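You operate a simulated robot arm through the tools that you are given. There is no shell and no other tool. Be economical: measure what you need, move in short steps, check, and stop when the job is done.

Carry out the task below with a simulated robot arm. There is one attempt and no reset: what you move stays moved.

JOB
Hang both lead reels on the chrome rail; work lamp and supply off.
Fine: on the wiper board; the reels hang by their hooks; leave the board's other switches as they are; leave the red supply knob.
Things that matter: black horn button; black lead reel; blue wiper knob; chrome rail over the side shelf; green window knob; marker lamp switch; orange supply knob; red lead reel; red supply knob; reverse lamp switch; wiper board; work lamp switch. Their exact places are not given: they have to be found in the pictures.

It is judged by the outcome, as a careful person would: the job done as asked, and still so three seconds after it is handed in. It fails if anything else is knocked over, pushed out of place, dropped, spilled or broken.

ROBOT AND FRAMES
A 7-joint arm with a two-finger parallel gripper on a trunk, on a base that drives. Base frame: it is fixed to the floor where the robot stands at the start and does not move with it; the origin is under the middle of the robot, x ahead of it, y to its left, z up; the surface under the hand at the start is at about z = 740. Lengths are in mm, angles in rad, forces in N, time in s.
With the tool pointing down near the work surface it reaches from about 100 to 500 mm from the robot's upright axis, wherever it stands. Its first joint turns from -2.897 to 2.897 rad. Places, roughly: black horn button [300, -400, 800]; blue wiper knob [500, -300, 1000]; chrome rail over the side shelf [500, 300, 1200]; green window knob [500, -700, 1000]; marker lamp switch [500, -100, 1000]; orange supply knob [500, -900, 1000]; red supply knob [500, 2400, 1100]; reverse lamp switch [500, -500, 1000]; wiper board [500, -500, 900]; work lamp switch [500, 0, 1000]. Payload 1.57 kg.
Tool frame: the origin (TCP) lies between the finger pads and is the grasp point; the fingertips stand 30 mm ahead of it; z points along the fingers, y is the line along which they close. Largest opening 80 mm; finger width 17, thickness 12; the body of the gripper, 40 by 82 mm, starts 80 mm behind the TCP.
Orientation is that of the tool frame in the base frame, as a unit quaternion [w, x, y, z]. With the fingers straight down and closing along the base's y, the tool's x points along the base's -x, its y along +y and its z along -z.

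CONTROLS
- The arm moves only by the tool send_rows. Its argument "increments" is a list that holds one entry, the list of rows, each a list of 7 numbers: the shift along the base's x, y, z in units of 200 mm (1.0 is 200 mm), then the turn, a rotation vector about the base's x, y, z in units of 180 degrees (1.0 is 180 degrees), then the finger opening in mm, from 0 to 80. In form: [[[dx, dy, dz, wx, wy, wz, hand], ...]]. A call has 1 to 20 rows; each row is the pose to reach, as a shift and turn from the pose commanded when the call began. A call with a number of a shift or a turn outside -1 to 1 is refused whole. Each row takes 0.2 s and may step no farther than 50 mm and 0.15 rad from the row before; otherwise, or with a gripper value out of range, the whole call is refused. Where a pose cannot be reached the arm comes as near as it can. A force on the tool above 40 N (or 10 N above the force at the start of the call, whichever is more), or a blocked arm, ends the call early, and 0.2 s more pass. Each finger travels about 72 mm/s and halts on what it meets, pressing with about 33 N; the grip force reading is that of the motor and also rises with nothing between the fingers. The clock runs only during rows and for 0.2 s after the last one: add rows that repeat a pose to give the fingers time. It gives the time, the measured TCP pose, the force on the tool (base axes), the opening and the grip force at its end, in the units of the frame above (readings bear some noise), with the torque about the TCP (base axes, N m) and any sound that the robot's microphone picked up.
- Cameras (640 x 400 px; columns grow to the right, rows downward): "scene" is now at [234.7, -23.7, 1551.9]; the picture's right is [-0.36, -0.93, 0.00], its down [-0.79, 0.30, -0.53] and it looks along [0.49, -0.19, -0.85] (base axes); focal length 214 px, centre (320, 200). "wrist" rides on the gripper at [72, -7, -122] in the tool frame; the picture's right is [0.09, 1.00, 0.00], its down [-0.84, 0.08, -0.54] and it looks along [-0.54, 0.05, 0.84] (tool axes); focal length 238 px, centre (320, 200).
- camera(camera): a new picture of that camera. No time passes.
- move_column(by): slides the trunk up (or, below 0, down) by that many mm; the arm and the scene camera ride with it, the base frame stays. It gives what a move gives, with no picture.
- base_move(legs): drives the robot by 1 to 6 legs, each [ahead, left, turn to the left] in mm, mm and rad, along the robot's own axes; the way and the turn of a leg run together, so that a leg with both is an arc; at most 1500 mm and 3.142 rad a leg. The arm and the cameras ride along, it lands a little off, and it stops where it bumps. It gives what a move gives.
- pan_tilt(pan, tilt): turns the head with the scene camera to pan (to the left, within 1.501 rad either way) and tilt (down, from -0.506 to 1.204), counted from straight ahead of the robot. It gives what a move gives.
- locate(camera, pixels): for up to 12 pixels [column, row] of the newest picture of that camera ("zoom" is the newest enlarged one), the place [x, y, z] in the base frame of the surface seen there, good to about 2 mm. No time passes.
- inspect(camera, box): a new picture of the part [left, top, right, bottom] of that camera's present view, enlarged. No time passes.
- close_job(): hands the job in; it is judged then, once.

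Go step by step. Measure first, check grasps and placings, and put right what went wrong. The budget is 80 turns and 68 pictures, counting those below and the enlarged ones. Unless the task says otherwise, let go and move clear before handing in, and close with one line.

The tools are called after ">>>" as name(argument=value, ...) on one line, values as JSON. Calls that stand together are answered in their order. send_rows: Moves the arm, as the interface text tells. Its arguments: {"type":"object","properties":{"increments":{"type":"array"}},"required":["increments"]} The other tools are called the same way: move_column (by) slides the trunk up or down; base_move (legs) drives the base; pan_tilt (pan, tilt) turns the head that bears the scene camera; camera (camera) takes a picture; locate (camera, pixels) gives the place of the surface under pixels of a picture; inspect (camera, box) takes an enlarged picture of a part of a camera's view; close_job () hands the job in.

At the start:

```text
time_s: 0.0
tcp_pos: [394.1, -85.7, 1259.0]
orientation: [0.0, 0.0, 1.0, 0.0]
contact_force: [-0.6, -0.1, -0.5]
ft_torque: [-0.05, 0.0, -0.01]
opening: 80.0
finger_force: 0.2
trunk travel left (down, up): [-800.0, 190.0]
robot x, y, heading: [2.2, -3.4, -0.003]
head pan, tilt: [-0.365, 1.016]
```

scene: 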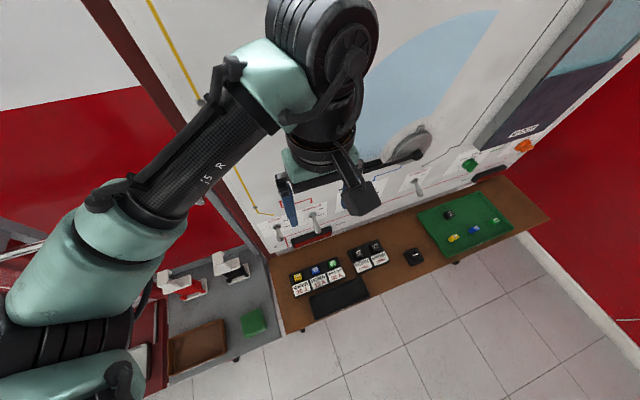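
wrist: 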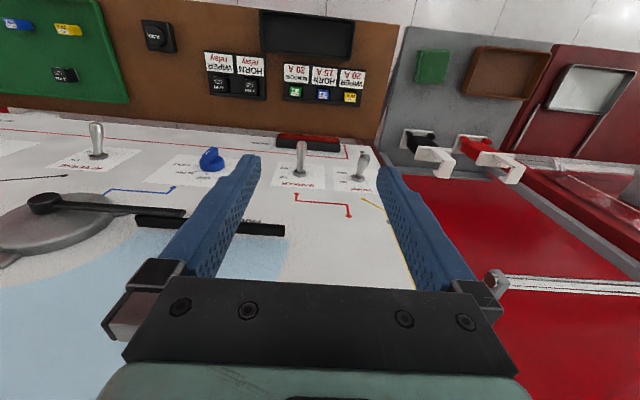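

The first pictures show the board with toggles (around px 280–420, 190–240) and two reels on the side shelf (px 190,290 and 235,270). I look at the scene with the head turned for a better view.

>>> pan_tilt(pan=0.5, tilt=0.6)

>>> camera(camera="scene")

>>> inspect(camera="wrist", box=[360, 40, 640, 215])

>>> inspect(camera="wrist", box=[60, 110, 400, 322])

```text
time_s: 1.2
tcp_pos: [394.0, -86.4, 1258.3]
orientation: [-0.001, 0.0, 1.0, 0.0]
contact_force: [0.4, 0.0, 0.0]
ft_torque: [0.03, -0.02, 0.0]
opening: 80.3
finger_force: 0.2
trunk travel left (down, up): [-800.0, 190.0]
robot x, y, heading: [-0.3, -1.6, 0.0]
head pan, tilt: [0.499, 0.6]
```

```text
65 pictures are left
```

scene: 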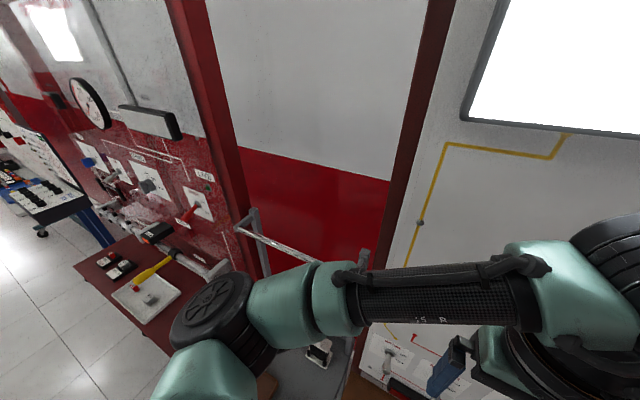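

```text
2.29 times, centred on (500, 128) of wrist
```

zoom: 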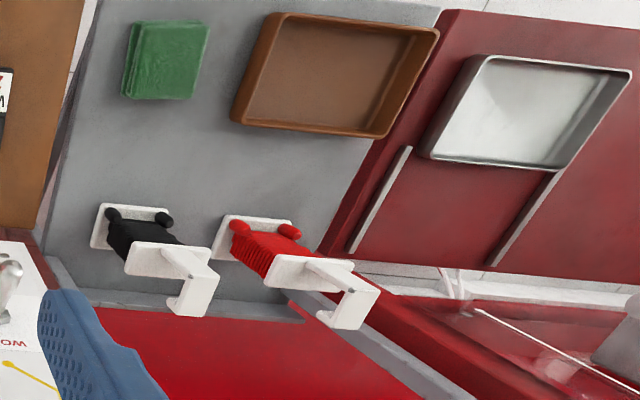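

```text
1.88 times, centred on (230, 216) of wrist
```

zoom: 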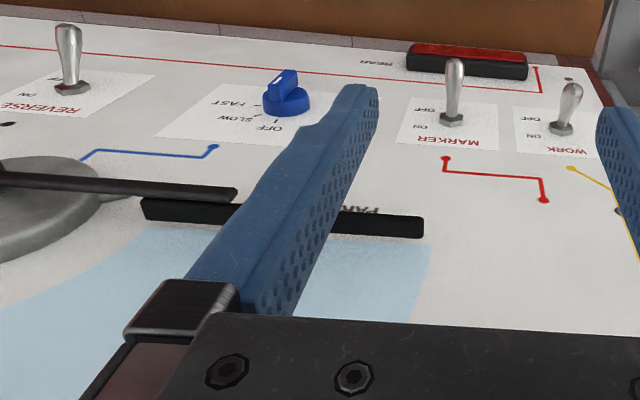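

The wrist zoom shows each reel standing with an L-shaped hook on top pointing at the wall; the toggles show WORK at right. I measure several of these points and look from other angles.

>>> locate(camera="wrist", pixels=[[421, 149], [445, 155], [443, 171], [482, 158], [513, 167], [516, 179], [363, 160], [301, 145], [212, 155], [96, 128], [495, 283], [600, 290]])

>>> pan_tilt(pan=-0.6, tilt=0.75)

>>> camera(camera="scene")

```text
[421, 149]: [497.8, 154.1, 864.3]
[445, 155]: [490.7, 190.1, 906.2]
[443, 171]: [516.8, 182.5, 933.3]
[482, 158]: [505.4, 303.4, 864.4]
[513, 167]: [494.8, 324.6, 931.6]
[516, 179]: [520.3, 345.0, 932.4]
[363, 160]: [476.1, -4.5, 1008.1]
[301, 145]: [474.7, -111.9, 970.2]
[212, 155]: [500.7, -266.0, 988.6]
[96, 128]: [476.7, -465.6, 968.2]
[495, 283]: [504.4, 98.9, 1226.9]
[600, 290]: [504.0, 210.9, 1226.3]
```

```text
time_s: 2.5
tcp_pos: [394.7, -85.7, 1259.2]
orientation: [0.0, 0.001, 1.0, 0.0]
contact_force: [0.7, -0.2, -0.2]
ft_torque: [0.0, 0.02, 0.02]
opening: 79.9
finger_force: 0.0
trunk travel left (down, up): [-800.0, 190.0]
robot x, y, heading: [-1.4, -0.0, -0.0]
head pan, tilt: [-0.6, 0.75]
```

```text
62 pictures are left
```

scene: 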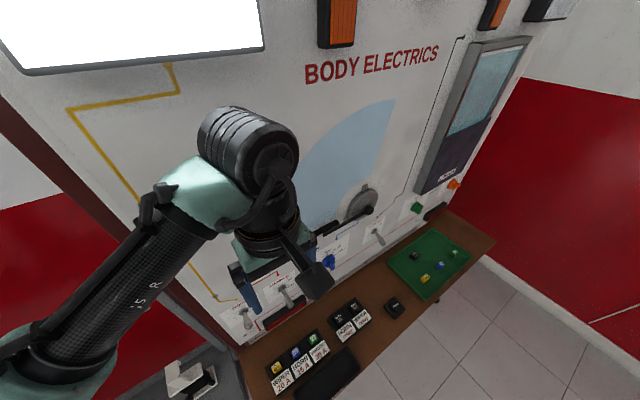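

Work lever tip is at z≈1008 (up, ON by the label) while marker tip is at z≈970. Now I look at the orange knob and toggles closely.

>>> inspect(camera="scene", box=[400, 160, 480, 210])

>>> inspect(camera="scene", box=[220, 270, 316, 330])

>>> locate(camera="scene", pixels=[[454, 183], [440, 194], [245, 322], [240, 310], [280, 290], [287, 304], [390, 180], [240, 270], [416, 208], [436, 206]])

```text
8.00 times, centred on (440, 185) of scene
```

zoom: 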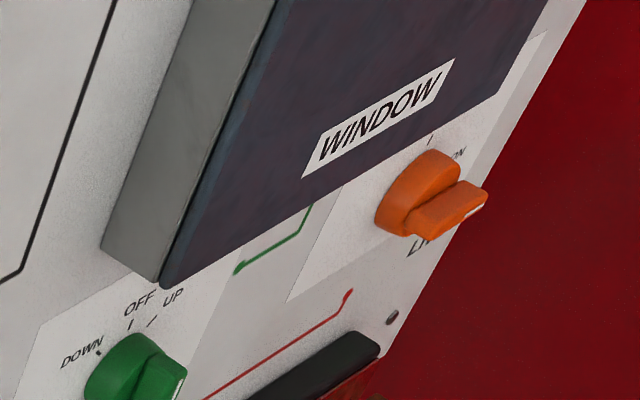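

```text
6.67 times, centred on (268, 300) of scene
```

zoom: 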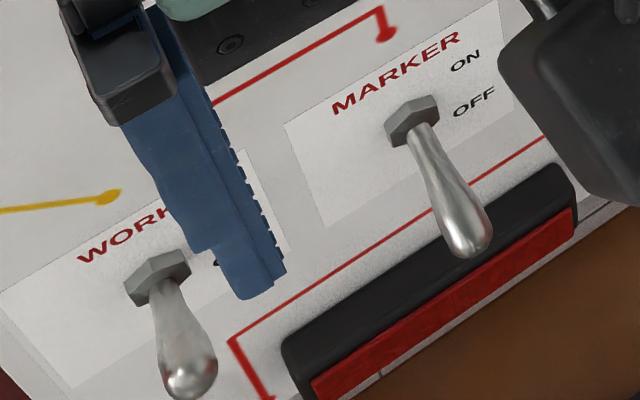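

```text
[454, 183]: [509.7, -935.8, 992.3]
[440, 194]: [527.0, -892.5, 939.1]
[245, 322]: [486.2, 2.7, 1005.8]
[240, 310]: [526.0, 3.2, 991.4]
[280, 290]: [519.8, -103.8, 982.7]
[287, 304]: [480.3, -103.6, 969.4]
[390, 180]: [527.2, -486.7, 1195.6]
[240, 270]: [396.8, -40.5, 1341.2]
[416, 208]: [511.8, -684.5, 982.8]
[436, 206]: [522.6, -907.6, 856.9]
```

Panel face is at x≈527; the WORK lever points up, tip (482, 3, 1006), with its pivot near z≈990. I tilt the tool 45° forward with closed fingers to a point just above the lever.

>>> send_rows(increments=[[[0.05, 0.074, -0.16, -0.0, -0.042, 0, 0], [0.1, 0.148, -0.32, 0, -0.084, 0, 0], [0.16, 0.223, -0.48, 0, -0.125, 0, 0], [0.22, 0.297, -0.64, 0, -0.167, 0, 0], [0.3, 0.37, -0.8, 0, -0.209, 0, 0], [0.395, 0.445, -0.96, 0, -0.25, 0, 0], [0.395, 0.445, -0.96, 0, -0.25, 0, 0]]])

>>> camera(camera="wrist")

```text
time_s: 4.1
tcp_pos: [474.7, 1.8, 1067.2]
orientation: [0.382, -0.001, 0.924, 0.0]
contact_force: [0.1, -0.9, -0.9]
ft_torque: [0.0, 0.04, -0.02]
opening: 0.2
finger_force: 20.8
trunk travel left (down, up): [-800.0, 190.0]
robot x, y, heading: [3.1, 0.6, -0.0]
head pan, tilt: [-0.6, 0.75]
```

```text
59 pictures are left
```

wrist: 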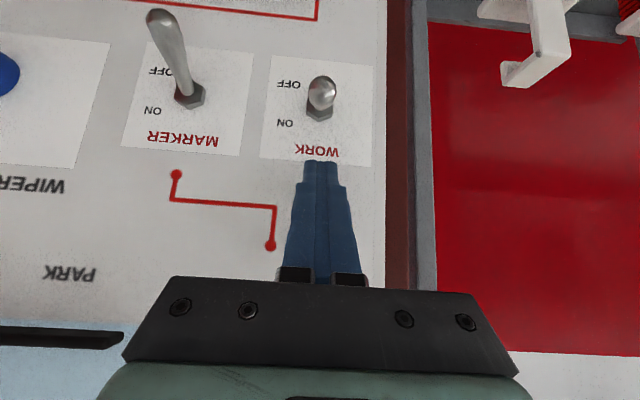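

The fingers sit directly above the WORK lever (px 322,90; OFF is the lower label). I press down about 62 mm and come back up.

>>> send_rows(increments=[[[0, 0, -0.1, 0, 0, 0, 0], [0, 0, -0.18, 0, 0, 0, 0], [0, 0, -0.25, 0, 0, 0, 0], [0, 0, -0.31, 0, 0, 0, 0], [0, 0, -0.2, 0, 0, 0, 0], [0, 0, 0, 0, 0, 0, 0]]])

>>> camera(camera="wrist")

```text
time_s: 5.5
tcp_pos: [473.3, 2.2, 1067.5]
orientation: [0.383, 0.0, 0.924, 0.0]
contact_force: [1.0, 0.2, 0.0]
ft_torque: [-0.02, 0.01, -0.01]
opening: 0.1
finger_force: 21.9
trunk travel left (down, up): [-800.0, 190.0]
robot x, y, heading: [-1.0, 1.9, 0.005]
head pan, tilt: [-0.6, 0.75]
```

```text
58 pictures are left
```

wrist: 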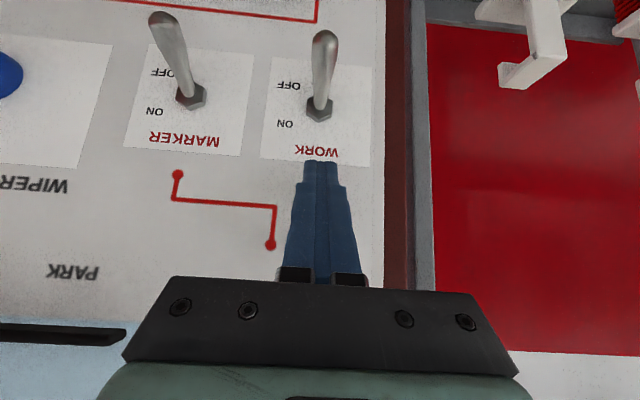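

The WORK lever now matches the OFF marker lever. Next I back off and move left to view the reels.

>>> send_rows(increments=[[[-0.2, 0, 0.05, 0, 0, 0, 0], [-0.4, 0.1, 0.05, 0, 0, 0, 20], [-0.6, 0.25, 0.05, 0, 0, 0, 40], [-0.7, 0.45, 0.05, 0, 0, 0, 60], [-0.7, 0.65, 0.05, 0, 0, 0, 80], [-0.7, 0.85, 0.05, 0, 0, 0, 80], [-0.7, 1.0, 0.0, 0, 0, 0, 80], [-0.7, 1.0, 0.0, 0, 0, 0, 80]]])

>>> camera(camera="wrist")

>>> pan_tilt(pan=0.3, tilt=0.8)

>>> camera(camera="scene")

```text
time_s: 7.3
tcp_pos: [330.2, 203.1, 1066.9]
orientation: [0.383, 0.0, 0.924, 0.0]
contact_force: [0.3, 0.6, 0.0]
ft_torque: [0.01, 0.01, 0.01]
opening: 80.2
finger_force: 0.1
trunk travel left (down, up): [-800.0, 190.0]
robot x, y, heading: [-0.4, -3.9, 0.0]
head pan, tilt: [-0.6, 0.75]
```

```text
57 pictures are left
```

wrist: 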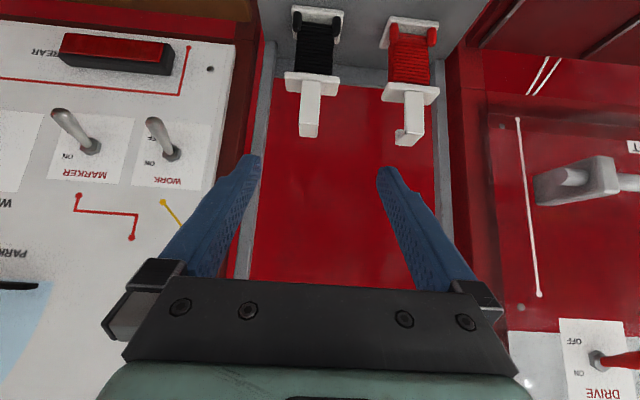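

```text
time_s: 8.5
tcp_pos: [329.1, 202.6, 1066.6]
orientation: [0.383, 0.0, 0.924, 0.0]
contact_force: [-0.4, 0.2, -0.3]
ft_torque: [0.01, -0.01, 0.01]
opening: 79.9
finger_force: 0.1
trunk travel left (down, up): [-800.0, 190.0]
robot x, y, heading: [1.6, 2.2, 0.001]
head pan, tilt: [0.3, 0.799]
```

```text
56 pictures are left
```

scene: 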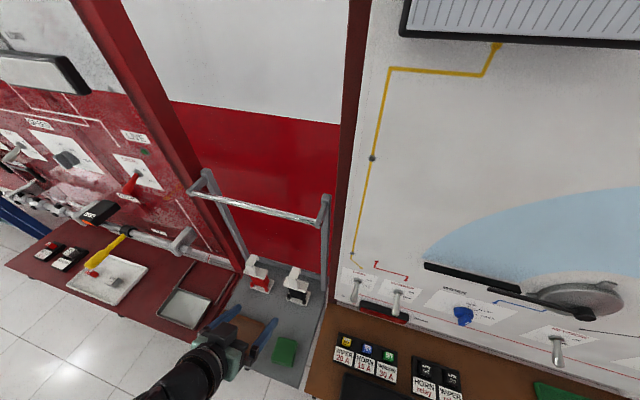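

Both views are clear: the rail runs between posts (px 200,190 to 318,222) and the reels stand below it. I zoom in on rail and reels.

>>> inspect(camera="scene", box=[176, 160, 346, 266])

>>> locate(camera="zoom", pixels=[[90, 118], [200, 150], [320, 180], [450, 209], [520, 230], [555, 160], [105, 55], [555, 140], [110, 50]])

>>> inspect(camera="scene", box=[225, 240, 337, 310])

>>> inspect(camera="wrist", box=[240, 0, 480, 150])

```text
3.76 times, centred on (261, 213) of scene
```

zoom: 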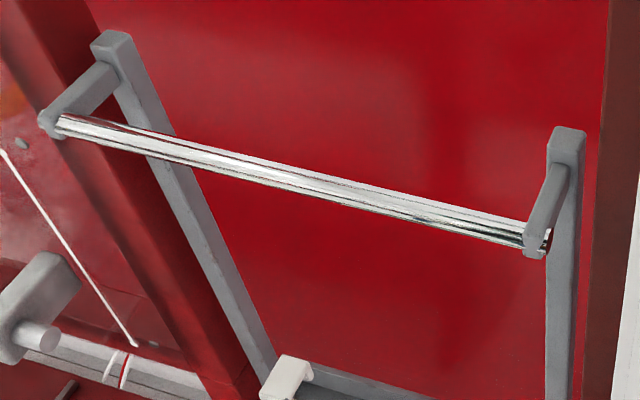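

```text
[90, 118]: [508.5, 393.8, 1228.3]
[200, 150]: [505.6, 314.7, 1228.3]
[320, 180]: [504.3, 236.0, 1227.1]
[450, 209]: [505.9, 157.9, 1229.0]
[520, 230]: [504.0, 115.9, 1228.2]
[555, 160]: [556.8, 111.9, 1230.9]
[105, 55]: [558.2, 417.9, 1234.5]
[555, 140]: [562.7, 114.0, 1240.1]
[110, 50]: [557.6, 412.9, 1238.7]
```

```text
5.71 times, centred on (281, 275) of scene
```

zoom: 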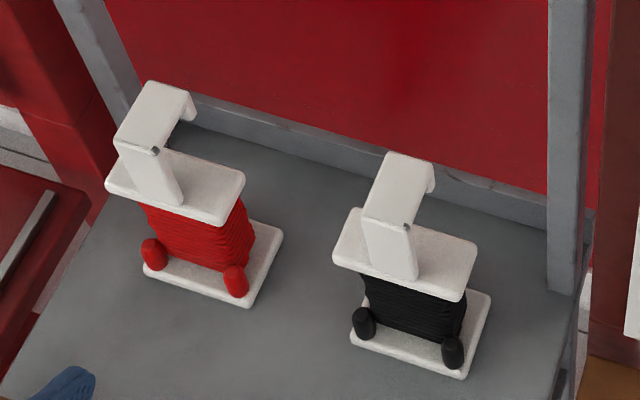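

```text
2.67 times, centred on (360, 75) of wrist
```

zoom: 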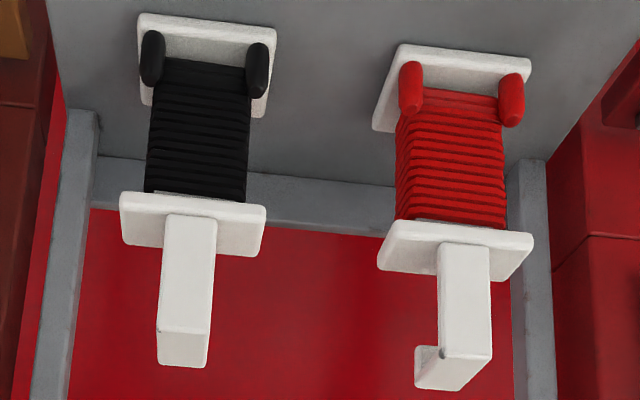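

Rail: axis near x≈505, top z≈1228, y 105–400. Now I measure reel geometry from the wrist zoom.

>>> locate(camera="zoom", pixels=[[128, 200], [260, 215], [258, 248], [132, 236], [170, 232], [210, 234], [165, 325], [205, 327], [155, 185], [245, 185], [155, 80], [242, 80]])

>>> locate(camera="zoom", pixels=[[395, 228], [526, 240], [507, 270], [382, 263], [445, 260], [483, 263], [446, 350], [488, 345], [405, 200], [502, 205], [425, 368], [405, 140]])

>>> locate(camera="scene", pixels=[[294.7, 268.4], [299, 270], [292, 277], [296, 278.5], [297.5, 286], [285, 282], [305, 291], [252.7, 255.5], [257.5, 257], [248.2, 263], [255.5, 272.5], [246, 273]])

```text
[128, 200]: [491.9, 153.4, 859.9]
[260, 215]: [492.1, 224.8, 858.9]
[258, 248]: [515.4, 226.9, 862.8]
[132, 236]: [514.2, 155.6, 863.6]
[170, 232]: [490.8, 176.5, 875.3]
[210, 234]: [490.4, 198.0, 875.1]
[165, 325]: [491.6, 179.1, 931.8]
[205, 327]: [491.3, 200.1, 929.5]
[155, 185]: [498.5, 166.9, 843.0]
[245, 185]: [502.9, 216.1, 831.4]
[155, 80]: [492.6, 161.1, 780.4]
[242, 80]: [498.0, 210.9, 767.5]
```

```text
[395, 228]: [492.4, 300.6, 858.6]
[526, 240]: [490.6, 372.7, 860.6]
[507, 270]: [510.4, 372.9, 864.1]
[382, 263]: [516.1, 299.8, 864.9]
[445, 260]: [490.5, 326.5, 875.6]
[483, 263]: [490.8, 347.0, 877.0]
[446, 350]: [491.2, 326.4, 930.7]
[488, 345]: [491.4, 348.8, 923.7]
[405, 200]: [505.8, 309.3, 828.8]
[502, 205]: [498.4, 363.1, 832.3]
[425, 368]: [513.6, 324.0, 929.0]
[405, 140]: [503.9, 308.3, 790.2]
```

```text
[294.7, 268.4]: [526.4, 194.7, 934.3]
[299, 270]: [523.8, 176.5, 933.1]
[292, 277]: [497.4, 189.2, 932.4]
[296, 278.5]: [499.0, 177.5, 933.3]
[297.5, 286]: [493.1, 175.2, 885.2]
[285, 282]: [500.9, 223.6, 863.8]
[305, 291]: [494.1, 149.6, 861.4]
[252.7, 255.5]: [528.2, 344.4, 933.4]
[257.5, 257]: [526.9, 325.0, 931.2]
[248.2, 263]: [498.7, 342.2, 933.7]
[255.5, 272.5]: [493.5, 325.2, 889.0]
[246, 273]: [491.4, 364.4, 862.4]
```

The reels face square to the wall: hook post y≈176–199 (black) and 326–348 (red), top plate z≈864, core y≈162–217 / 308–364 between plates. I'll grip the cores from the front (tool 30° below level), well clear of the rail; first I shift the base left 200 mm.

>>> base_move(legs=[[0, 220, 0]])

>>> camera(camera="wrist")

>>> camera(camera="scene")

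```text
time_s: 10.2
tcp_pos: [327.0, 423.2, 1068.7]
orientation: [0.382, -0.003, 0.924, 0.001]
contact_force: [-0.2, 0.1, 0.8]
ft_torque: [0.01, -0.01, 0.04]
opening: 79.9
finger_force: 0.0
trunk travel left (down, up): [-800.0, 190.0]
robot x, y, heading: [0.0, 218.3, 0.007]
head pan, tilt: [0.3, 0.799]
```

```text
52 pictures are left
```

wrist: 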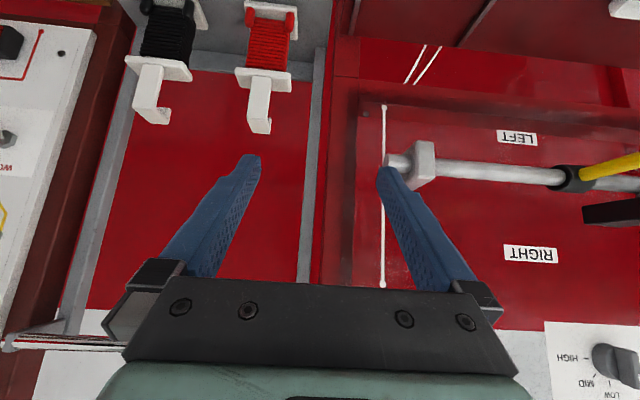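

```text
51 pictures are left
```

scene: 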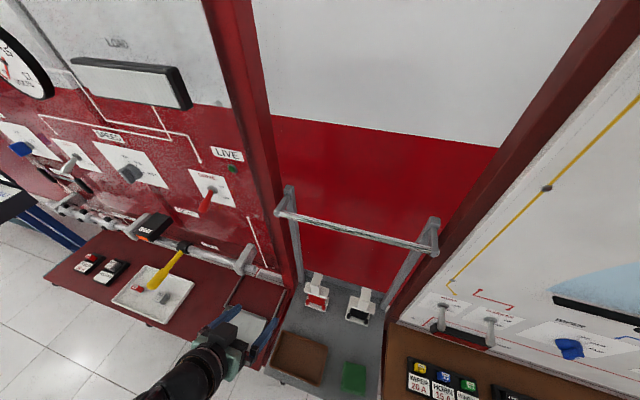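

From here the hook of the black reel is seen from its side (px 150,100); I measure its gap.

>>> inspect(camera="wrist", box=[110, 40, 206, 100])

>>> inspect(camera="wrist", box=[110, 70, 206, 130])

```text
6.67 times, centred on (158, 70) of wrist
```

zoom: 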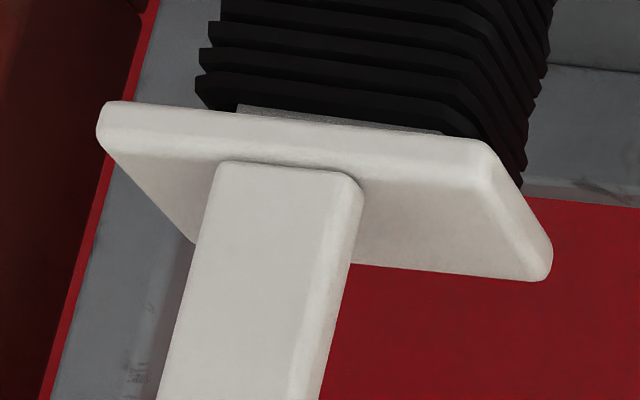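

```text
6.67 times, centred on (158, 100) of wrist
```

zoom: 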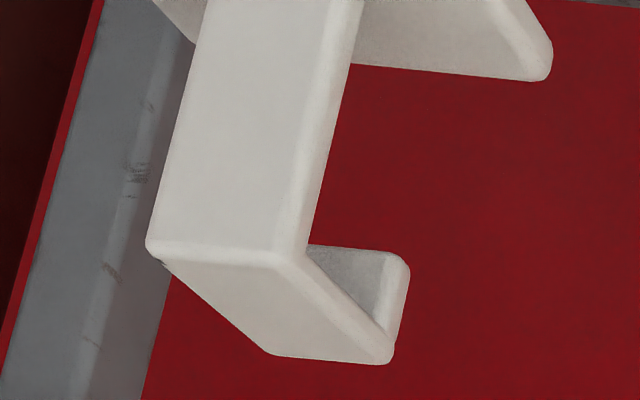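

>>> locate(camera="zoom", pixels=[[240, 240], [318, 200], [340, 40], [385, 262], [397, 275], [395, 325], [380, 350], [280, 345], [350, 258], [300, 275], [535, 70], [330, 120]])

```text
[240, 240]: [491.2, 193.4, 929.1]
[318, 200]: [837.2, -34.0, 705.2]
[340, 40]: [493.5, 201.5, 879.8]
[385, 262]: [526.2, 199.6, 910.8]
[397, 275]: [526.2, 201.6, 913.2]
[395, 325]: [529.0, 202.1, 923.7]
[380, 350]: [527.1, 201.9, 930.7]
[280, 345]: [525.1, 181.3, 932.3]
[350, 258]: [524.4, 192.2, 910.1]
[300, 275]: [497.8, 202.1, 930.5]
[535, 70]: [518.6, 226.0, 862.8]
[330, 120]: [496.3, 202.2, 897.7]
```

Hook: post x 490–498, tip x≈522–531 with its lower end at z≈909, arm underside ≈925. I go to a pre-grasp in front of the black reel, tilting to 30° below level.

>>> send_rows(increments=[[[0, -0.2, 0, 0, -0.04, 0, 80], [0, -0.4, 0, 0, -0.083, 0, 80], [0, -0.6, -0.05, 0, -0.083, 0, 80], [0, -0.8, -0.1, 0, -0.083, 0, 80], [0, -0.95, -0.25, 0, -0.083, 0, 80], [0, -1.0, -0.45, 0, -0.083, 0, 80], [0, -1.0, -0.65, 0, -0.083, 0, 80], [0, -1.0, -0.85, 0, -0.083, 0, 80], [0, -1.0, -1.0, 0, -0.083, 0, 80], [0, -1.0, -1.0, 0, -0.083, 0, 80]]])

>>> camera(camera="wrist")

```text
time_s: 12.4
tcp_pos: [396.2, 332.3, 884.0]
orientation: [0.499, -0.003, 0.867, 0.001]
contact_force: [-0.4, 0.0, -0.1]
ft_torque: [0.01, 0.01, 0.02]
opening: 80.0
finger_force: 0.0
out of reach, approached as far as the arm can: row 3, 4, 5, 6, 7, 8, 9, 10
trunk travel left (down, up): [-800.0, 190.0]
robot x, y, heading: [0.3, 217.7, 0.007]
head pan, tilt: [0.3, 0.799]
```

```text
48 pictures are left
```

wrist: 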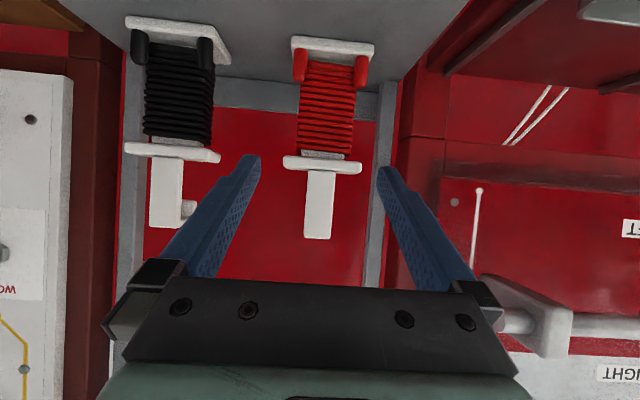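

The pre-grasp was too near the robot's axis (stopped at 396, 332, 884), now roughly before the red reel (px 325,110). I back the base off 90 mm for better reach, and re-read the pose with a null row.

>>> base_move(legs=[[-90, 0, 0]])

>>> send_rows(increments=[[[0, 0, 0, 0, 0, 0, 80]]])

```text
time_s: 13.5
tcp_pos: [308.8, 332.0, 884.8]
orientation: [0.499, -0.004, 0.866, 0.002]
contact_force: [-0.2, 0.0, 0.2]
ft_torque: [0.02, 0.0, 0.01]
opening: 80.0
finger_force: 0.0
trunk travel left (down, up): [-800.0, 190.0]
robot x, y, heading: [-82.9, 213.0, 0.007]
head pan, tilt: [0.3, 0.799]
```

```text
time_s: 13.9
tcp_pos: [309.2, 331.9, 883.4]
orientation: [0.499, -0.003, 0.866, 0.001]
contact_force: [0.9, 0.5, 0.2]
ft_torque: [0.02, 0.0, 0.02]
opening: 80.2
finger_force: 0.1
trunk travel left (down, up): [-800.0, 190.0]
robot x, y, heading: [-86.2, 218.0, 0.01]
head pan, tilt: [0.3, 0.799]
```

The commanded pose follows the reached one. I take the red reel first: move to a pre-grasp at (410, 337, 815).

>>> send_rows(increments=[[[0.18, 0.025, 0, 0, 0, 0, 80], [0.36, 0.025, -0.1, 0, 0, 0, 80], [0.505, 0.025, -0.22, 0, 0, 0, 80], [0.505, 0.025, -0.345, 0, 0, 0, 80], [0.505, 0.025, -0.345, 0, 0, 0, 80]]])

>>> camera(camera="wrist")

>>> camera(camera="scene")

```text
time_s: 15.1
tcp_pos: [412.8, 337.1, 814.2]
orientation: [0.5, -0.004, 0.866, 0.0]
contact_force: [-0.3, 0.8, 0.7]
ft_torque: [0.04, 0.01, 0.04]
opening: 80.0
finger_force: 0.0
trunk travel left (down, up): [-800.0, 190.0]
robot x, y, heading: [-87.4, 217.4, 0.002]
head pan, tilt: [0.3, 0.799]
```

```text
47 pictures are left
```

wrist: 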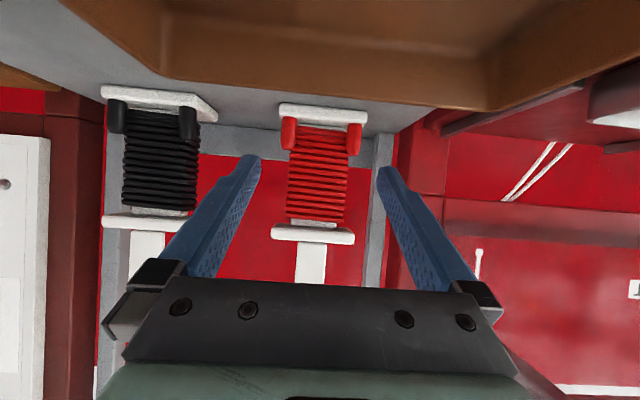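

```text
46 pictures are left
```

scene: 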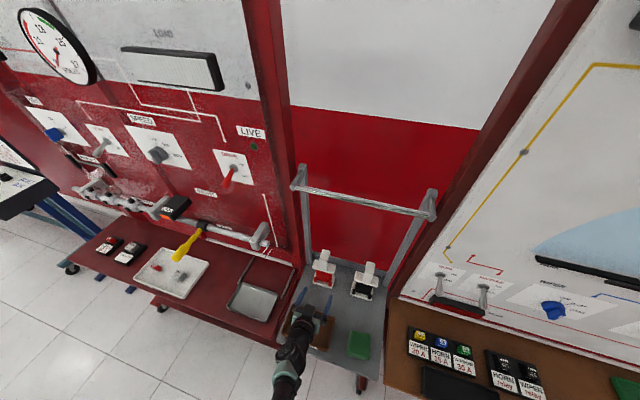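

The red reel sits between the fingers (px 318,170); the brown tray rim is near the wrist camera (px 400,95), so I measure it before going forward.

>>> locate(camera="wrist", pixels=[[165, 70], [485, 105], [400, 95], [400, 40], [292, 190], [347, 190], [318, 220], [280, 238], [350, 240], [320, 60], [318, 130], [430, 130]])

```text
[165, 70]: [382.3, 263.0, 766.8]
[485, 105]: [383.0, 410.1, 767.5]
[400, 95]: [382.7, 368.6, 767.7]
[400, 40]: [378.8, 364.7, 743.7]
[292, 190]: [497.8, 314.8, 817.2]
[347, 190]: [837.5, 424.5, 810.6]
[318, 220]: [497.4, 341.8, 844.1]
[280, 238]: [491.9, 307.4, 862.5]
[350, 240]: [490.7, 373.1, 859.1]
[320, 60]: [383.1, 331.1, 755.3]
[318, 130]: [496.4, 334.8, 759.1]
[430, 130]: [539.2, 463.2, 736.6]
```

Tray rim tops out at z≈767, camera rides near 814: clear. I raise 5 mm, go forward 94 mm around the red core and close.

>>> send_rows(increments=[[[0.0, 0.0, 0.03, 0, 0, 0, 80], [0.15, 0.0, 0.03, 0, 0, 0, 80], [0.3, 0.0, 0.03, 0, 0, 0, 80], [0.47, 0.0, 0.03, 0, 0, 0, 80], [0.47, 0.0, 0.03, 0, 0, 0, 80], [0.47, 0.0, 0.03, 0, 0, 0, 60], [0.47, 0.0, 0.03, 0, 0, 0, 45], [0.47, 0.0, 0.03, 0, 0, 0, 45], [0.47, 0.0, 0.03, 0, 0, 0, 45]]])

>>> camera(camera="wrist")

```text
time_s: 17.1
tcp_pos: [503.9, 332.3, 824.1]
orientation: [0.499, -0.003, 0.866, 0.001]
contact_force: [0.4, -0.3, 0.8]
ft_torque: [0.01, 0.03, 0.02]
opening: 44.9
finger_force: 0.1
out of reach, approached as far as the arm can: row 4, 5, 6, 7, 8, 9
trunk travel left (down, up): [-800.0, 190.0]
robot x, y, heading: [-85.7, 218.4, 0.009]
head pan, tilt: [0.3, 0.799]
```

```text
45 pictures are left
```

wrist: 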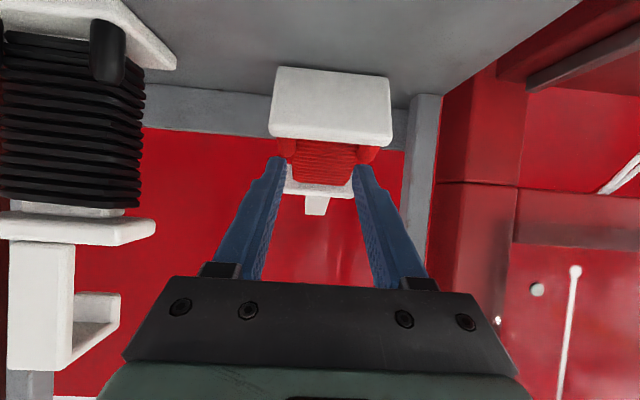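

The picture shows the red reel's bottom plate facing me (px 330,100): it has been tipped back. I stop and look with the scene camera.

>>> inspect(camera="scene", box=[260, 220, 420, 320])

>>> locate(camera="wrist", pixels=[[280, 70], [385, 80], [390, 140], [272, 130], [330, 105], [290, 185], [350, 190], [316, 205], [325, 165], [340, 205], [200, 110]])

```text
4.00 times, centred on (340, 270) of scene
```

zoom: 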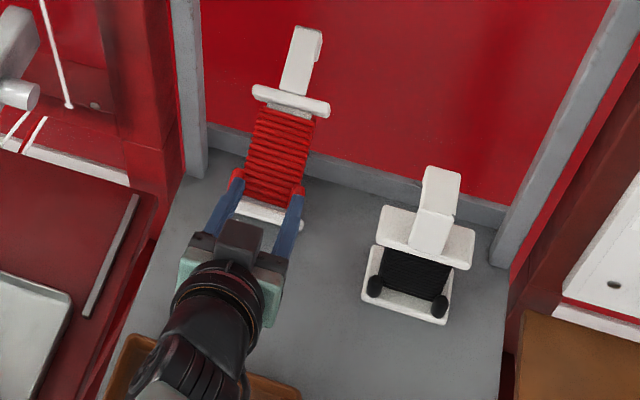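

```text
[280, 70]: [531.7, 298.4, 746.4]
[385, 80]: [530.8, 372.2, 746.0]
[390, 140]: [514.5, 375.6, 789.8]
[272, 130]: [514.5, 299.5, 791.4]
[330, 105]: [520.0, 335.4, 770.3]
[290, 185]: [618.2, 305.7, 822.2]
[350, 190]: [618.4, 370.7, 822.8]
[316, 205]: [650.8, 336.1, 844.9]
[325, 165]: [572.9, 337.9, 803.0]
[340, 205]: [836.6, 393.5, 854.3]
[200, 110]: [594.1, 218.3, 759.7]
```

The red reel leans back over the shelf's rear ledge, bottom plate at x≈514–531, z 746–791, pointing about 20° up toward the wall. I open and back off gently to measure it properly.

>>> send_rows(increments=[[[0, 0, 0, 0, 0, 0, 60], [0, 0, 0, 0, 0, 0, 80], [0, 0, 0, 0, 0, 0, 80], [-0.15, 0, 0.05, 0, 0, 0, 80], [-0.3, 0, 0.15, 0, 0, 0, 80], [-0.4, 0, 0.35, 0, 0, 0, 80], [-0.5, 0, 0.55, 0, 0, 0, 80], [-0.5, 0, 0.78, 0, 0, 0, 80], [-0.5, 0, 1.0, 0, 0.04, 0, 80], [-0.5, 0, 1.0, 0, 0.083, 0, 80]]])

>>> camera(camera="wrist")

>>> inspect(camera="scene", box=[276, 210, 404, 290])

```text
time_s: 19.3
tcp_pos: [406.2, 331.4, 1024.9]
orientation: [0.382, -0.002, 0.924, 0.001]
contact_force: [-0.3, -0.2, 0.2]
ft_torque: [0.02, 0.01, 0.02]
opening: 79.8
finger_force: 0.0
trunk travel left (down, up): [-800.0, 190.0]
robot x, y, heading: [-85.9, 215.0, 0.005]
head pan, tilt: [0.3, 0.799]
```

```text
43 pictures are left
```

wrist: 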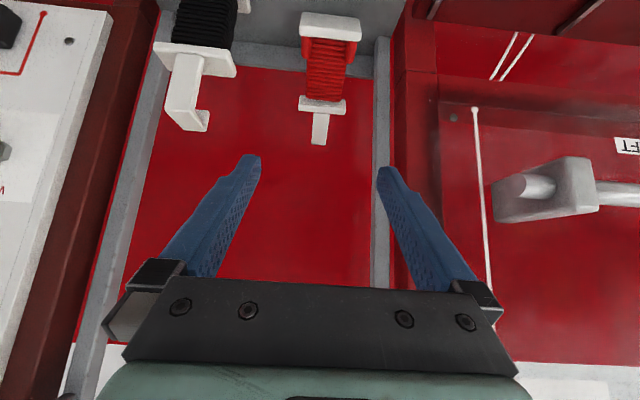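

```text
5.00 times, centred on (340, 250) of scene
```

zoom: 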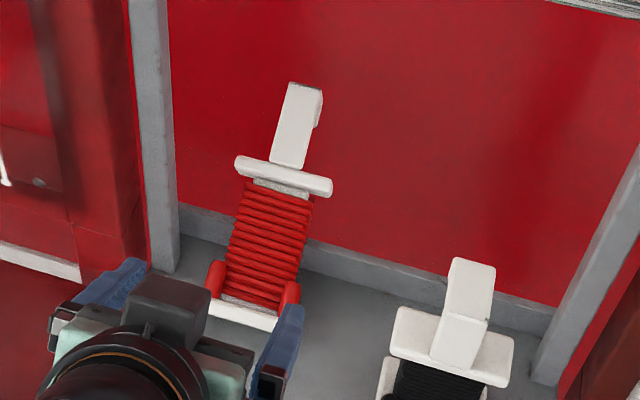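

>>> locate(camera="zoom", pixels=[[275, 205], [265, 240], [258, 275], [240, 300], [295, 120], [300, 95], [318, 100], [240, 165], [330, 190], [200, 220], [400, 270], [250, 312]])

>>> locate(camera="zoom", pixels=[[238, 235], [305, 262], [290, 180], [340, 262], [500, 310], [240, 215], [310, 225], [235, 205], [220, 222], [340, 245], [380, 275], [100, 100]])

>>> inspect(camera="wrist", box=[270, 0, 398, 80])

```text
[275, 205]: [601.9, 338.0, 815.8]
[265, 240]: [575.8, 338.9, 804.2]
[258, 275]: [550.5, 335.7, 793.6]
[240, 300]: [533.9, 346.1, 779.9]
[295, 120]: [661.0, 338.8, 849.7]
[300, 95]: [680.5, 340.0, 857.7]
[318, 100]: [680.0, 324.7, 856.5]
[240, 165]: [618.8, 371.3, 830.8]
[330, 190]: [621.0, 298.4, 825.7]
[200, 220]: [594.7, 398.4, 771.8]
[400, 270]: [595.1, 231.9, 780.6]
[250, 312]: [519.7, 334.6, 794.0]
```

```text
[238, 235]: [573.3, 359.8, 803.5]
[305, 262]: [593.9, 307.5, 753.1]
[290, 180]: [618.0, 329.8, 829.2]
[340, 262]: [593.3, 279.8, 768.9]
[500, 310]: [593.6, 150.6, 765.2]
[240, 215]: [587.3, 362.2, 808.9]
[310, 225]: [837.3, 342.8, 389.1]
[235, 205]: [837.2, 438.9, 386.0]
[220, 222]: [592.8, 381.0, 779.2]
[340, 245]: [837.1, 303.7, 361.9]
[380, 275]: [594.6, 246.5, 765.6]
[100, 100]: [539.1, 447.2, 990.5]
```

```text
5.00 times, centred on (334, 40) of wrist
```

zoom: 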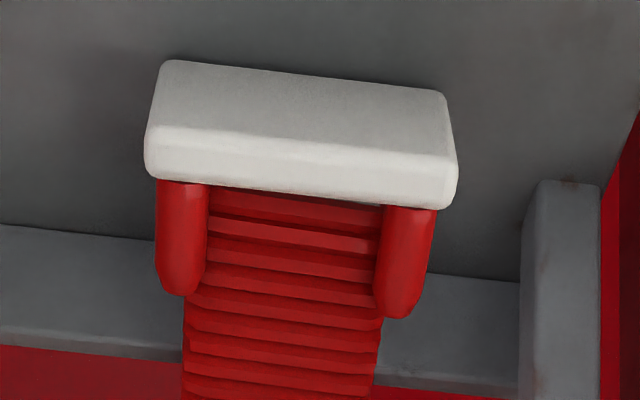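

The red core lies at about 23.6° above level, resting on the rear ledge (front face x≈594, top z≈782), with open space behind, so I'll lift it from above with a tool perpendicular to it. To reach, I raise the arm, lower the trunk 300 mm and drive back ahead 90 mm.

>>> send_rows(increments=[[[0, 0, 0.2, 0, 0, 0, 80], [0, 0, 0.4, 0, 0, 0, 80], [0, 0, 0.6, 0, 0, 0, 80], [0, 0, 0.8, 0, 0, 0, 80], [0, 0, 0.95, 0, 0, 0, 80], [0, 0, 0.95, 0, 0, 0, 80]]])

>>> move_column(by=-270)

>>> base_move(legs=[[80, 0, 0]])

>>> camera(camera="wrist")

>>> camera(camera="scene")

```text
time_s: 20.7
tcp_pos: [402.2, 333.4, 1215.4]
orientation: [0.382, -0.003, 0.924, 0.001]
contact_force: [-0.8, -0.8, -0.4]
ft_torque: [0.01, -0.03, -0.02]
opening: 79.9
finger_force: 0.1
trunk travel left (down, up): [-800.0, 190.0]
robot x, y, heading: [-89.6, 215.2, 0.004]
head pan, tilt: [0.3, 0.799]
```

```text
time_s: 23.4
tcp_pos: [402.0, 332.3, 944.7]
orientation: [0.383, -0.004, 0.924, 0.002]
contact_force: [0.3, 0.5, 0.2]
ft_torque: [0.03, 0.01, 0.02]
opening: 79.8
finger_force: 0.0
trunk travel left (down, up): [-530.0, 460.0]
robot x, y, heading: [-87.4, 216.8, 0.009]
head pan, tilt: [0.3, 0.799]
```

```text
time_s: 24.5
tcp_pos: [484.2, 334.5, 943.7]
orientation: [0.382, -0.004, 0.924, 0.002]
contact_force: [0.3, 0.0, -0.6]
ft_torque: [0.05, 0.01, 0.02]
opening: 80.1
finger_force: 0.1
trunk travel left (down, up): [-530.0, 460.0]
robot x, y, heading: [-6.3, 218.6, 0.01]
head pan, tilt: [0.3, 0.799]
```

```text
40 pictures are left
```

wrist: 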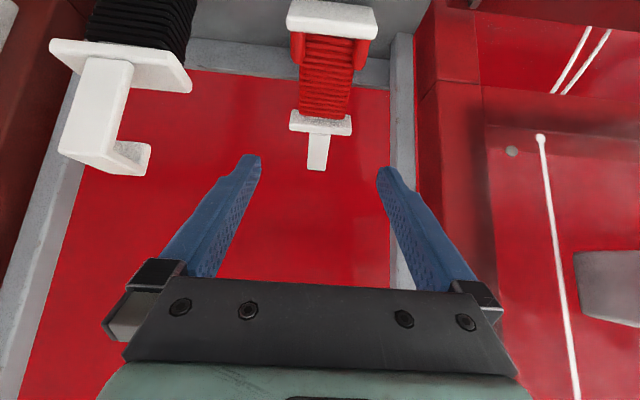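

```text
39 pictures are left
```

scene: 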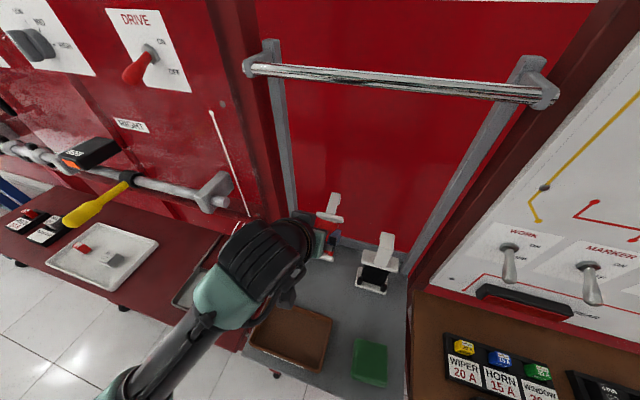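

Reach is good now. I confirm the red core's sides from the wrist picture before descending.

>>> locate(camera="wrist", pixels=[[303, 80], [351, 80], [304, 100], [347, 100], [326, 80], [326, 100], [327, 60], [327, 45], [292, 120], [350, 125], [305, 60], [350, 62]])

```text
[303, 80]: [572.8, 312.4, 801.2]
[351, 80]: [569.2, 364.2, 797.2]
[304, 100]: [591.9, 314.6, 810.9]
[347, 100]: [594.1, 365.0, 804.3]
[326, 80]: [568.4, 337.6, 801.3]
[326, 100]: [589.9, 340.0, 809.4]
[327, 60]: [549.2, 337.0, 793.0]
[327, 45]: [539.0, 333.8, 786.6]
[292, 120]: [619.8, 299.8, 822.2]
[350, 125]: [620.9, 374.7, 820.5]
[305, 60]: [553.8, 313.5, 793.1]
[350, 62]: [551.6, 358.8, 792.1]
```

Core spans y≈312–365 (centre 338) with its upper face at z≈801 for x≈568. I move to a pre-grasp 70 mm back along the tool axis at 23.6° tilt.

>>> send_rows(increments=[[[0.1, 0.01, -0.1, 0, 0.04, 0, 80], [0.19, 0.0175, -0.2, 0, 0.08, 0, 80], [0.284, 0.0175, -0.32, 0, 0.119, 0, 80], [0.284, 0.0175, -0.4235, 0, 0.119, 0, 80], [0.284, 0.0175, -0.4235, 0, 0.119, 0, 80]]])

>>> camera(camera="wrist")

```text
time_s: 25.7
tcp_pos: [540.5, 337.2, 861.9]
orientation: [0.204, -0.004, 0.979, 0.003]
contact_force: [1.5, -0.4, -0.1]
ft_torque: [-0.01, 0.0, -0.01]
opening: 80.0
finger_force: 0.1
trunk travel left (down, up): [-530.0, 460.0]
robot x, y, heading: [-9.0, 218.0, 0.008]
head pan, tilt: [0.3, 0.799]
```

```text
38 pictures are left
```

wrist: 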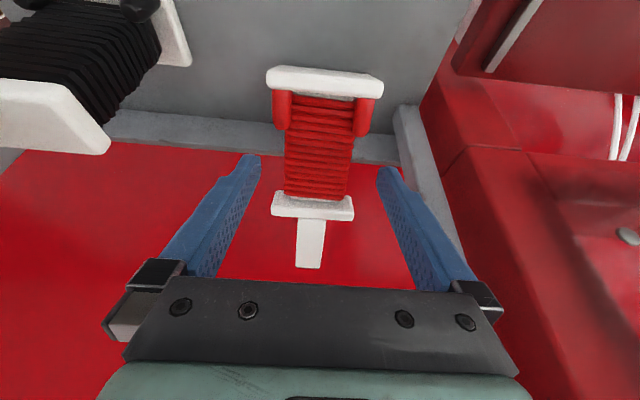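

The core is centred between the fingers (px 318). I descend along the tool axis and close gently.

>>> send_rows(increments=[[[0.05, 0.003, -0.11, 0, 0, 0, 80], [0.095, 0.003, -0.22, 0, 0, 0, 80], [0.1425, 0.003, -0.334, 0, 0, 0, 80], [0.1425, 0.003, -0.334, 0, 0, 0, 80], [0.1425, 0.003, -0.334, 0, 0, 0, 64]]])

>>> camera(camera="wrist")

```text
time_s: 26.9
tcp_pos: [570.3, 336.5, 797.0]
orientation: [0.204, -0.003, 0.979, 0.002]
contact_force: [-0.5, 0.5, -0.1]
ft_torque: [0.0, 0.02, -0.01]
opening: 64.0
finger_force: 0.1
trunk travel left (down, up): [-530.0, 460.0]
robot x, y, heading: [-7.0, 218.4, 0.008]
head pan, tilt: [0.3, 0.799]
```

```text
37 pictures are left
```

wrist: 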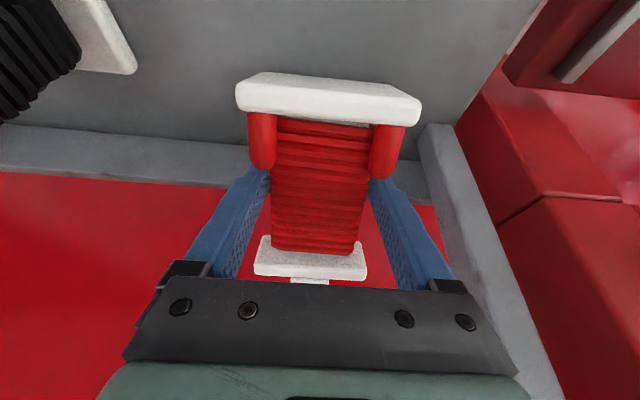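

Fingers flank the core, just past the plugs (px 262,165 and 382,165). I close and check the grip.

>>> send_rows(increments=[[[0, 0, 0, 0, 0, 0, 56], [0, 0, 0, 0, 0, 0, 48], [0, 0, 0, 0, 0, 0, 40], [0, 0, 0, 0, 0, 0, 40], [0, 0, 0, 0, 0, 0, 40]]])

>>> camera(camera="wrist")

```text
time_s: 28.1
tcp_pos: [569.8, 336.6, 796.4]
orientation: [0.204, -0.003, 0.979, 0.003]
contact_force: [-0.1, -0.2, 0.2]
ft_torque: [-0.02, 0.02, -0.02]
opening: 57.5
finger_force: 32.6
trunk travel left (down, up): [-530.0, 460.0]
robot x, y, heading: [-6.1, 218.5, 0.009]
head pan, tilt: [0.3, 0.799]
```

```text
36 pictures are left
```

wrist: 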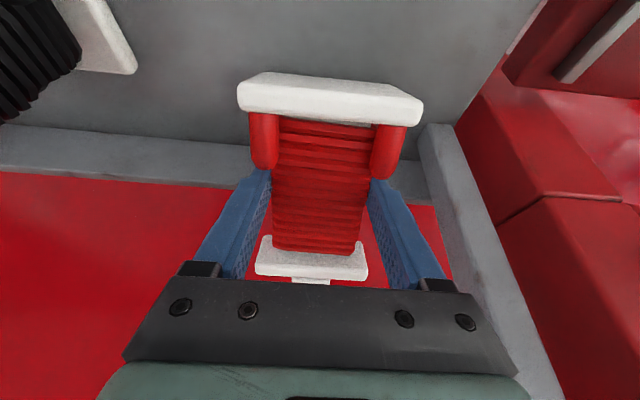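

Firm grip: opening 57.5 mm at 32.6 N. I lift 80 mm and pull back 100 mm.

>>> send_rows(increments=[[[0, 0, 0.05, 0, 0, 0, 40], [0, 0, 0.15, 0, 0, 0, 40], [0, 0, 0.28, 0, 0, 0, 40], [-0.1, 0, 0.4, 0, 0, 0, 40], [-0.25, 0, 0.45, 0, 0, 0, 40], [-0.4, 0, 0.5, 0, 0, 0, 40], [-0.5, 0, 0.5, 0, 0, 0, 40]]])

>>> camera(camera="wrist")

```text
time_s: 29.7
tcp_pos: [466.8, 337.7, 895.1]
orientation: [0.204, -0.004, 0.979, 0.003]
contact_force: [-0.3, 0.8, -2.0]
ft_torque: [0.01, 0.0, 0.0]
opening: 57.5
finger_force: 33.1
trunk travel left (down, up): [-530.0, 460.0]
robot x, y, heading: [-10.3, 218.5, 0.006]
head pan, tilt: [0.3, 0.799]
```

```text
35 pictures are left
```

wrist: 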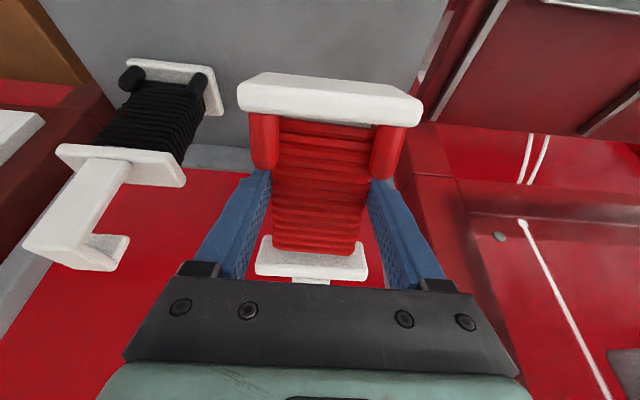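

The reel is held steady (≈2 N weight). I back the base off 90 mm so the levelled hand has room, then rotate the reel upright while raising.

>>> base_move(legs=[[-90, 0, 0]])

>>> send_rows(increments=[[[0.05, 0, 0.05, 0, -0.04, 0, 40], [0.1, 0, 0.12, 0, -0.08, 0, 40], [0.15, 0, 0.2, 0, -0.12, 0, 40], [0.2, 0, 0.3, 0, -0.16, 0, 40], [0.25, 0, 0.4, 0, -0.2, 0, 40], [0.3, 0, 0.5, 0, -0.24, 0, 40], [0.35, 0, 0.6, 0, -0.28, 0, 40], [0.35, 0, 0.7, 0, -0.32, 0, 40], [0.35, 0, 0.8, 0, -0.355, 0, 40], [0.35, 0, 0.9, 0, -0.369, 0, 40], [0.35, 0, 0.9, 0, -0.369, 0, 40]]])

>>> camera(camera="scene")

>>> camera(camera="wrist")

```text
time_s: 30.8
tcp_pos: [376.2, 336.5, 895.2]
orientation: [0.205, -0.003, 0.979, 0.002]
contact_force: [-0.3, 0.3, -0.9]
ft_torque: [-0.04, 0.02, 0.0]
opening: 57.3
finger_force: 32.9
trunk travel left (down, up): [-530.0, 460.0]
robot x, y, heading: [-97.9, 217.9, 0.005]
head pan, tilt: [0.3, 0.799]
```

```text
time_s: 33.2
tcp_pos: [447.2, 338.8, 1077.2]
orientation: [0.707, -0.004, 0.707, 0.0]
contact_force: [0.7, 0.2, -1.6]
ft_torque: [0.0, 0.0, 0.01]
opening: 57.5
finger_force: 33.2
trunk travel left (down, up): [-530.0, 460.0]
robot x, y, heading: [-99.2, 220.0, 0.004]
head pan, tilt: [0.3, 0.799]
```

```text
34 pictures are left
```

scene: 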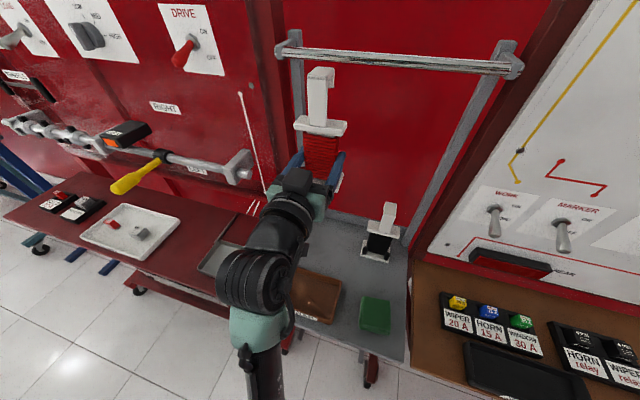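

```text
33 pictures are left
```

wrist: 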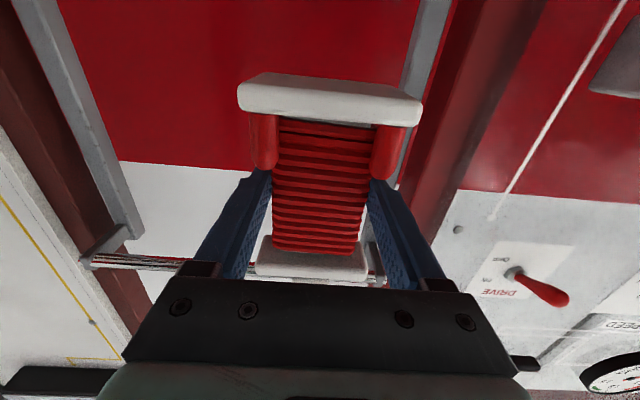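

The reel is upright in front of the rail (hook px 320,85). I measure the hook and rail now.

>>> inspect(camera="scene", box=[264, 30, 392, 110])

>>> inspect(camera="scene", box=[288, 55, 368, 105])

```text
5.00 times, centred on (328, 70) of scene
```

zoom: 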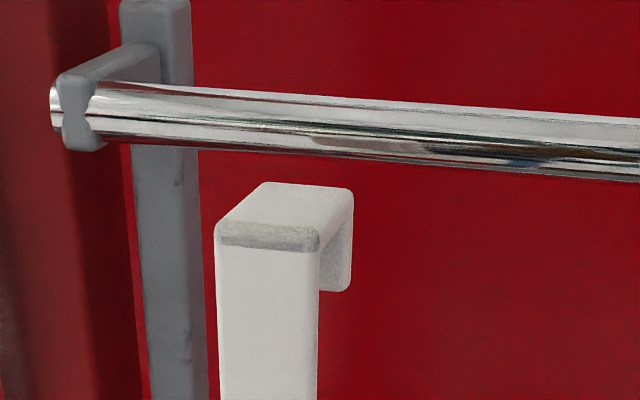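

```text
8.00 times, centred on (328, 80) of scene
```

zoom: 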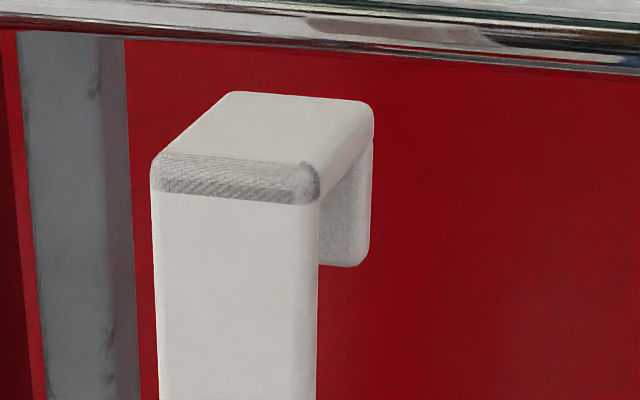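

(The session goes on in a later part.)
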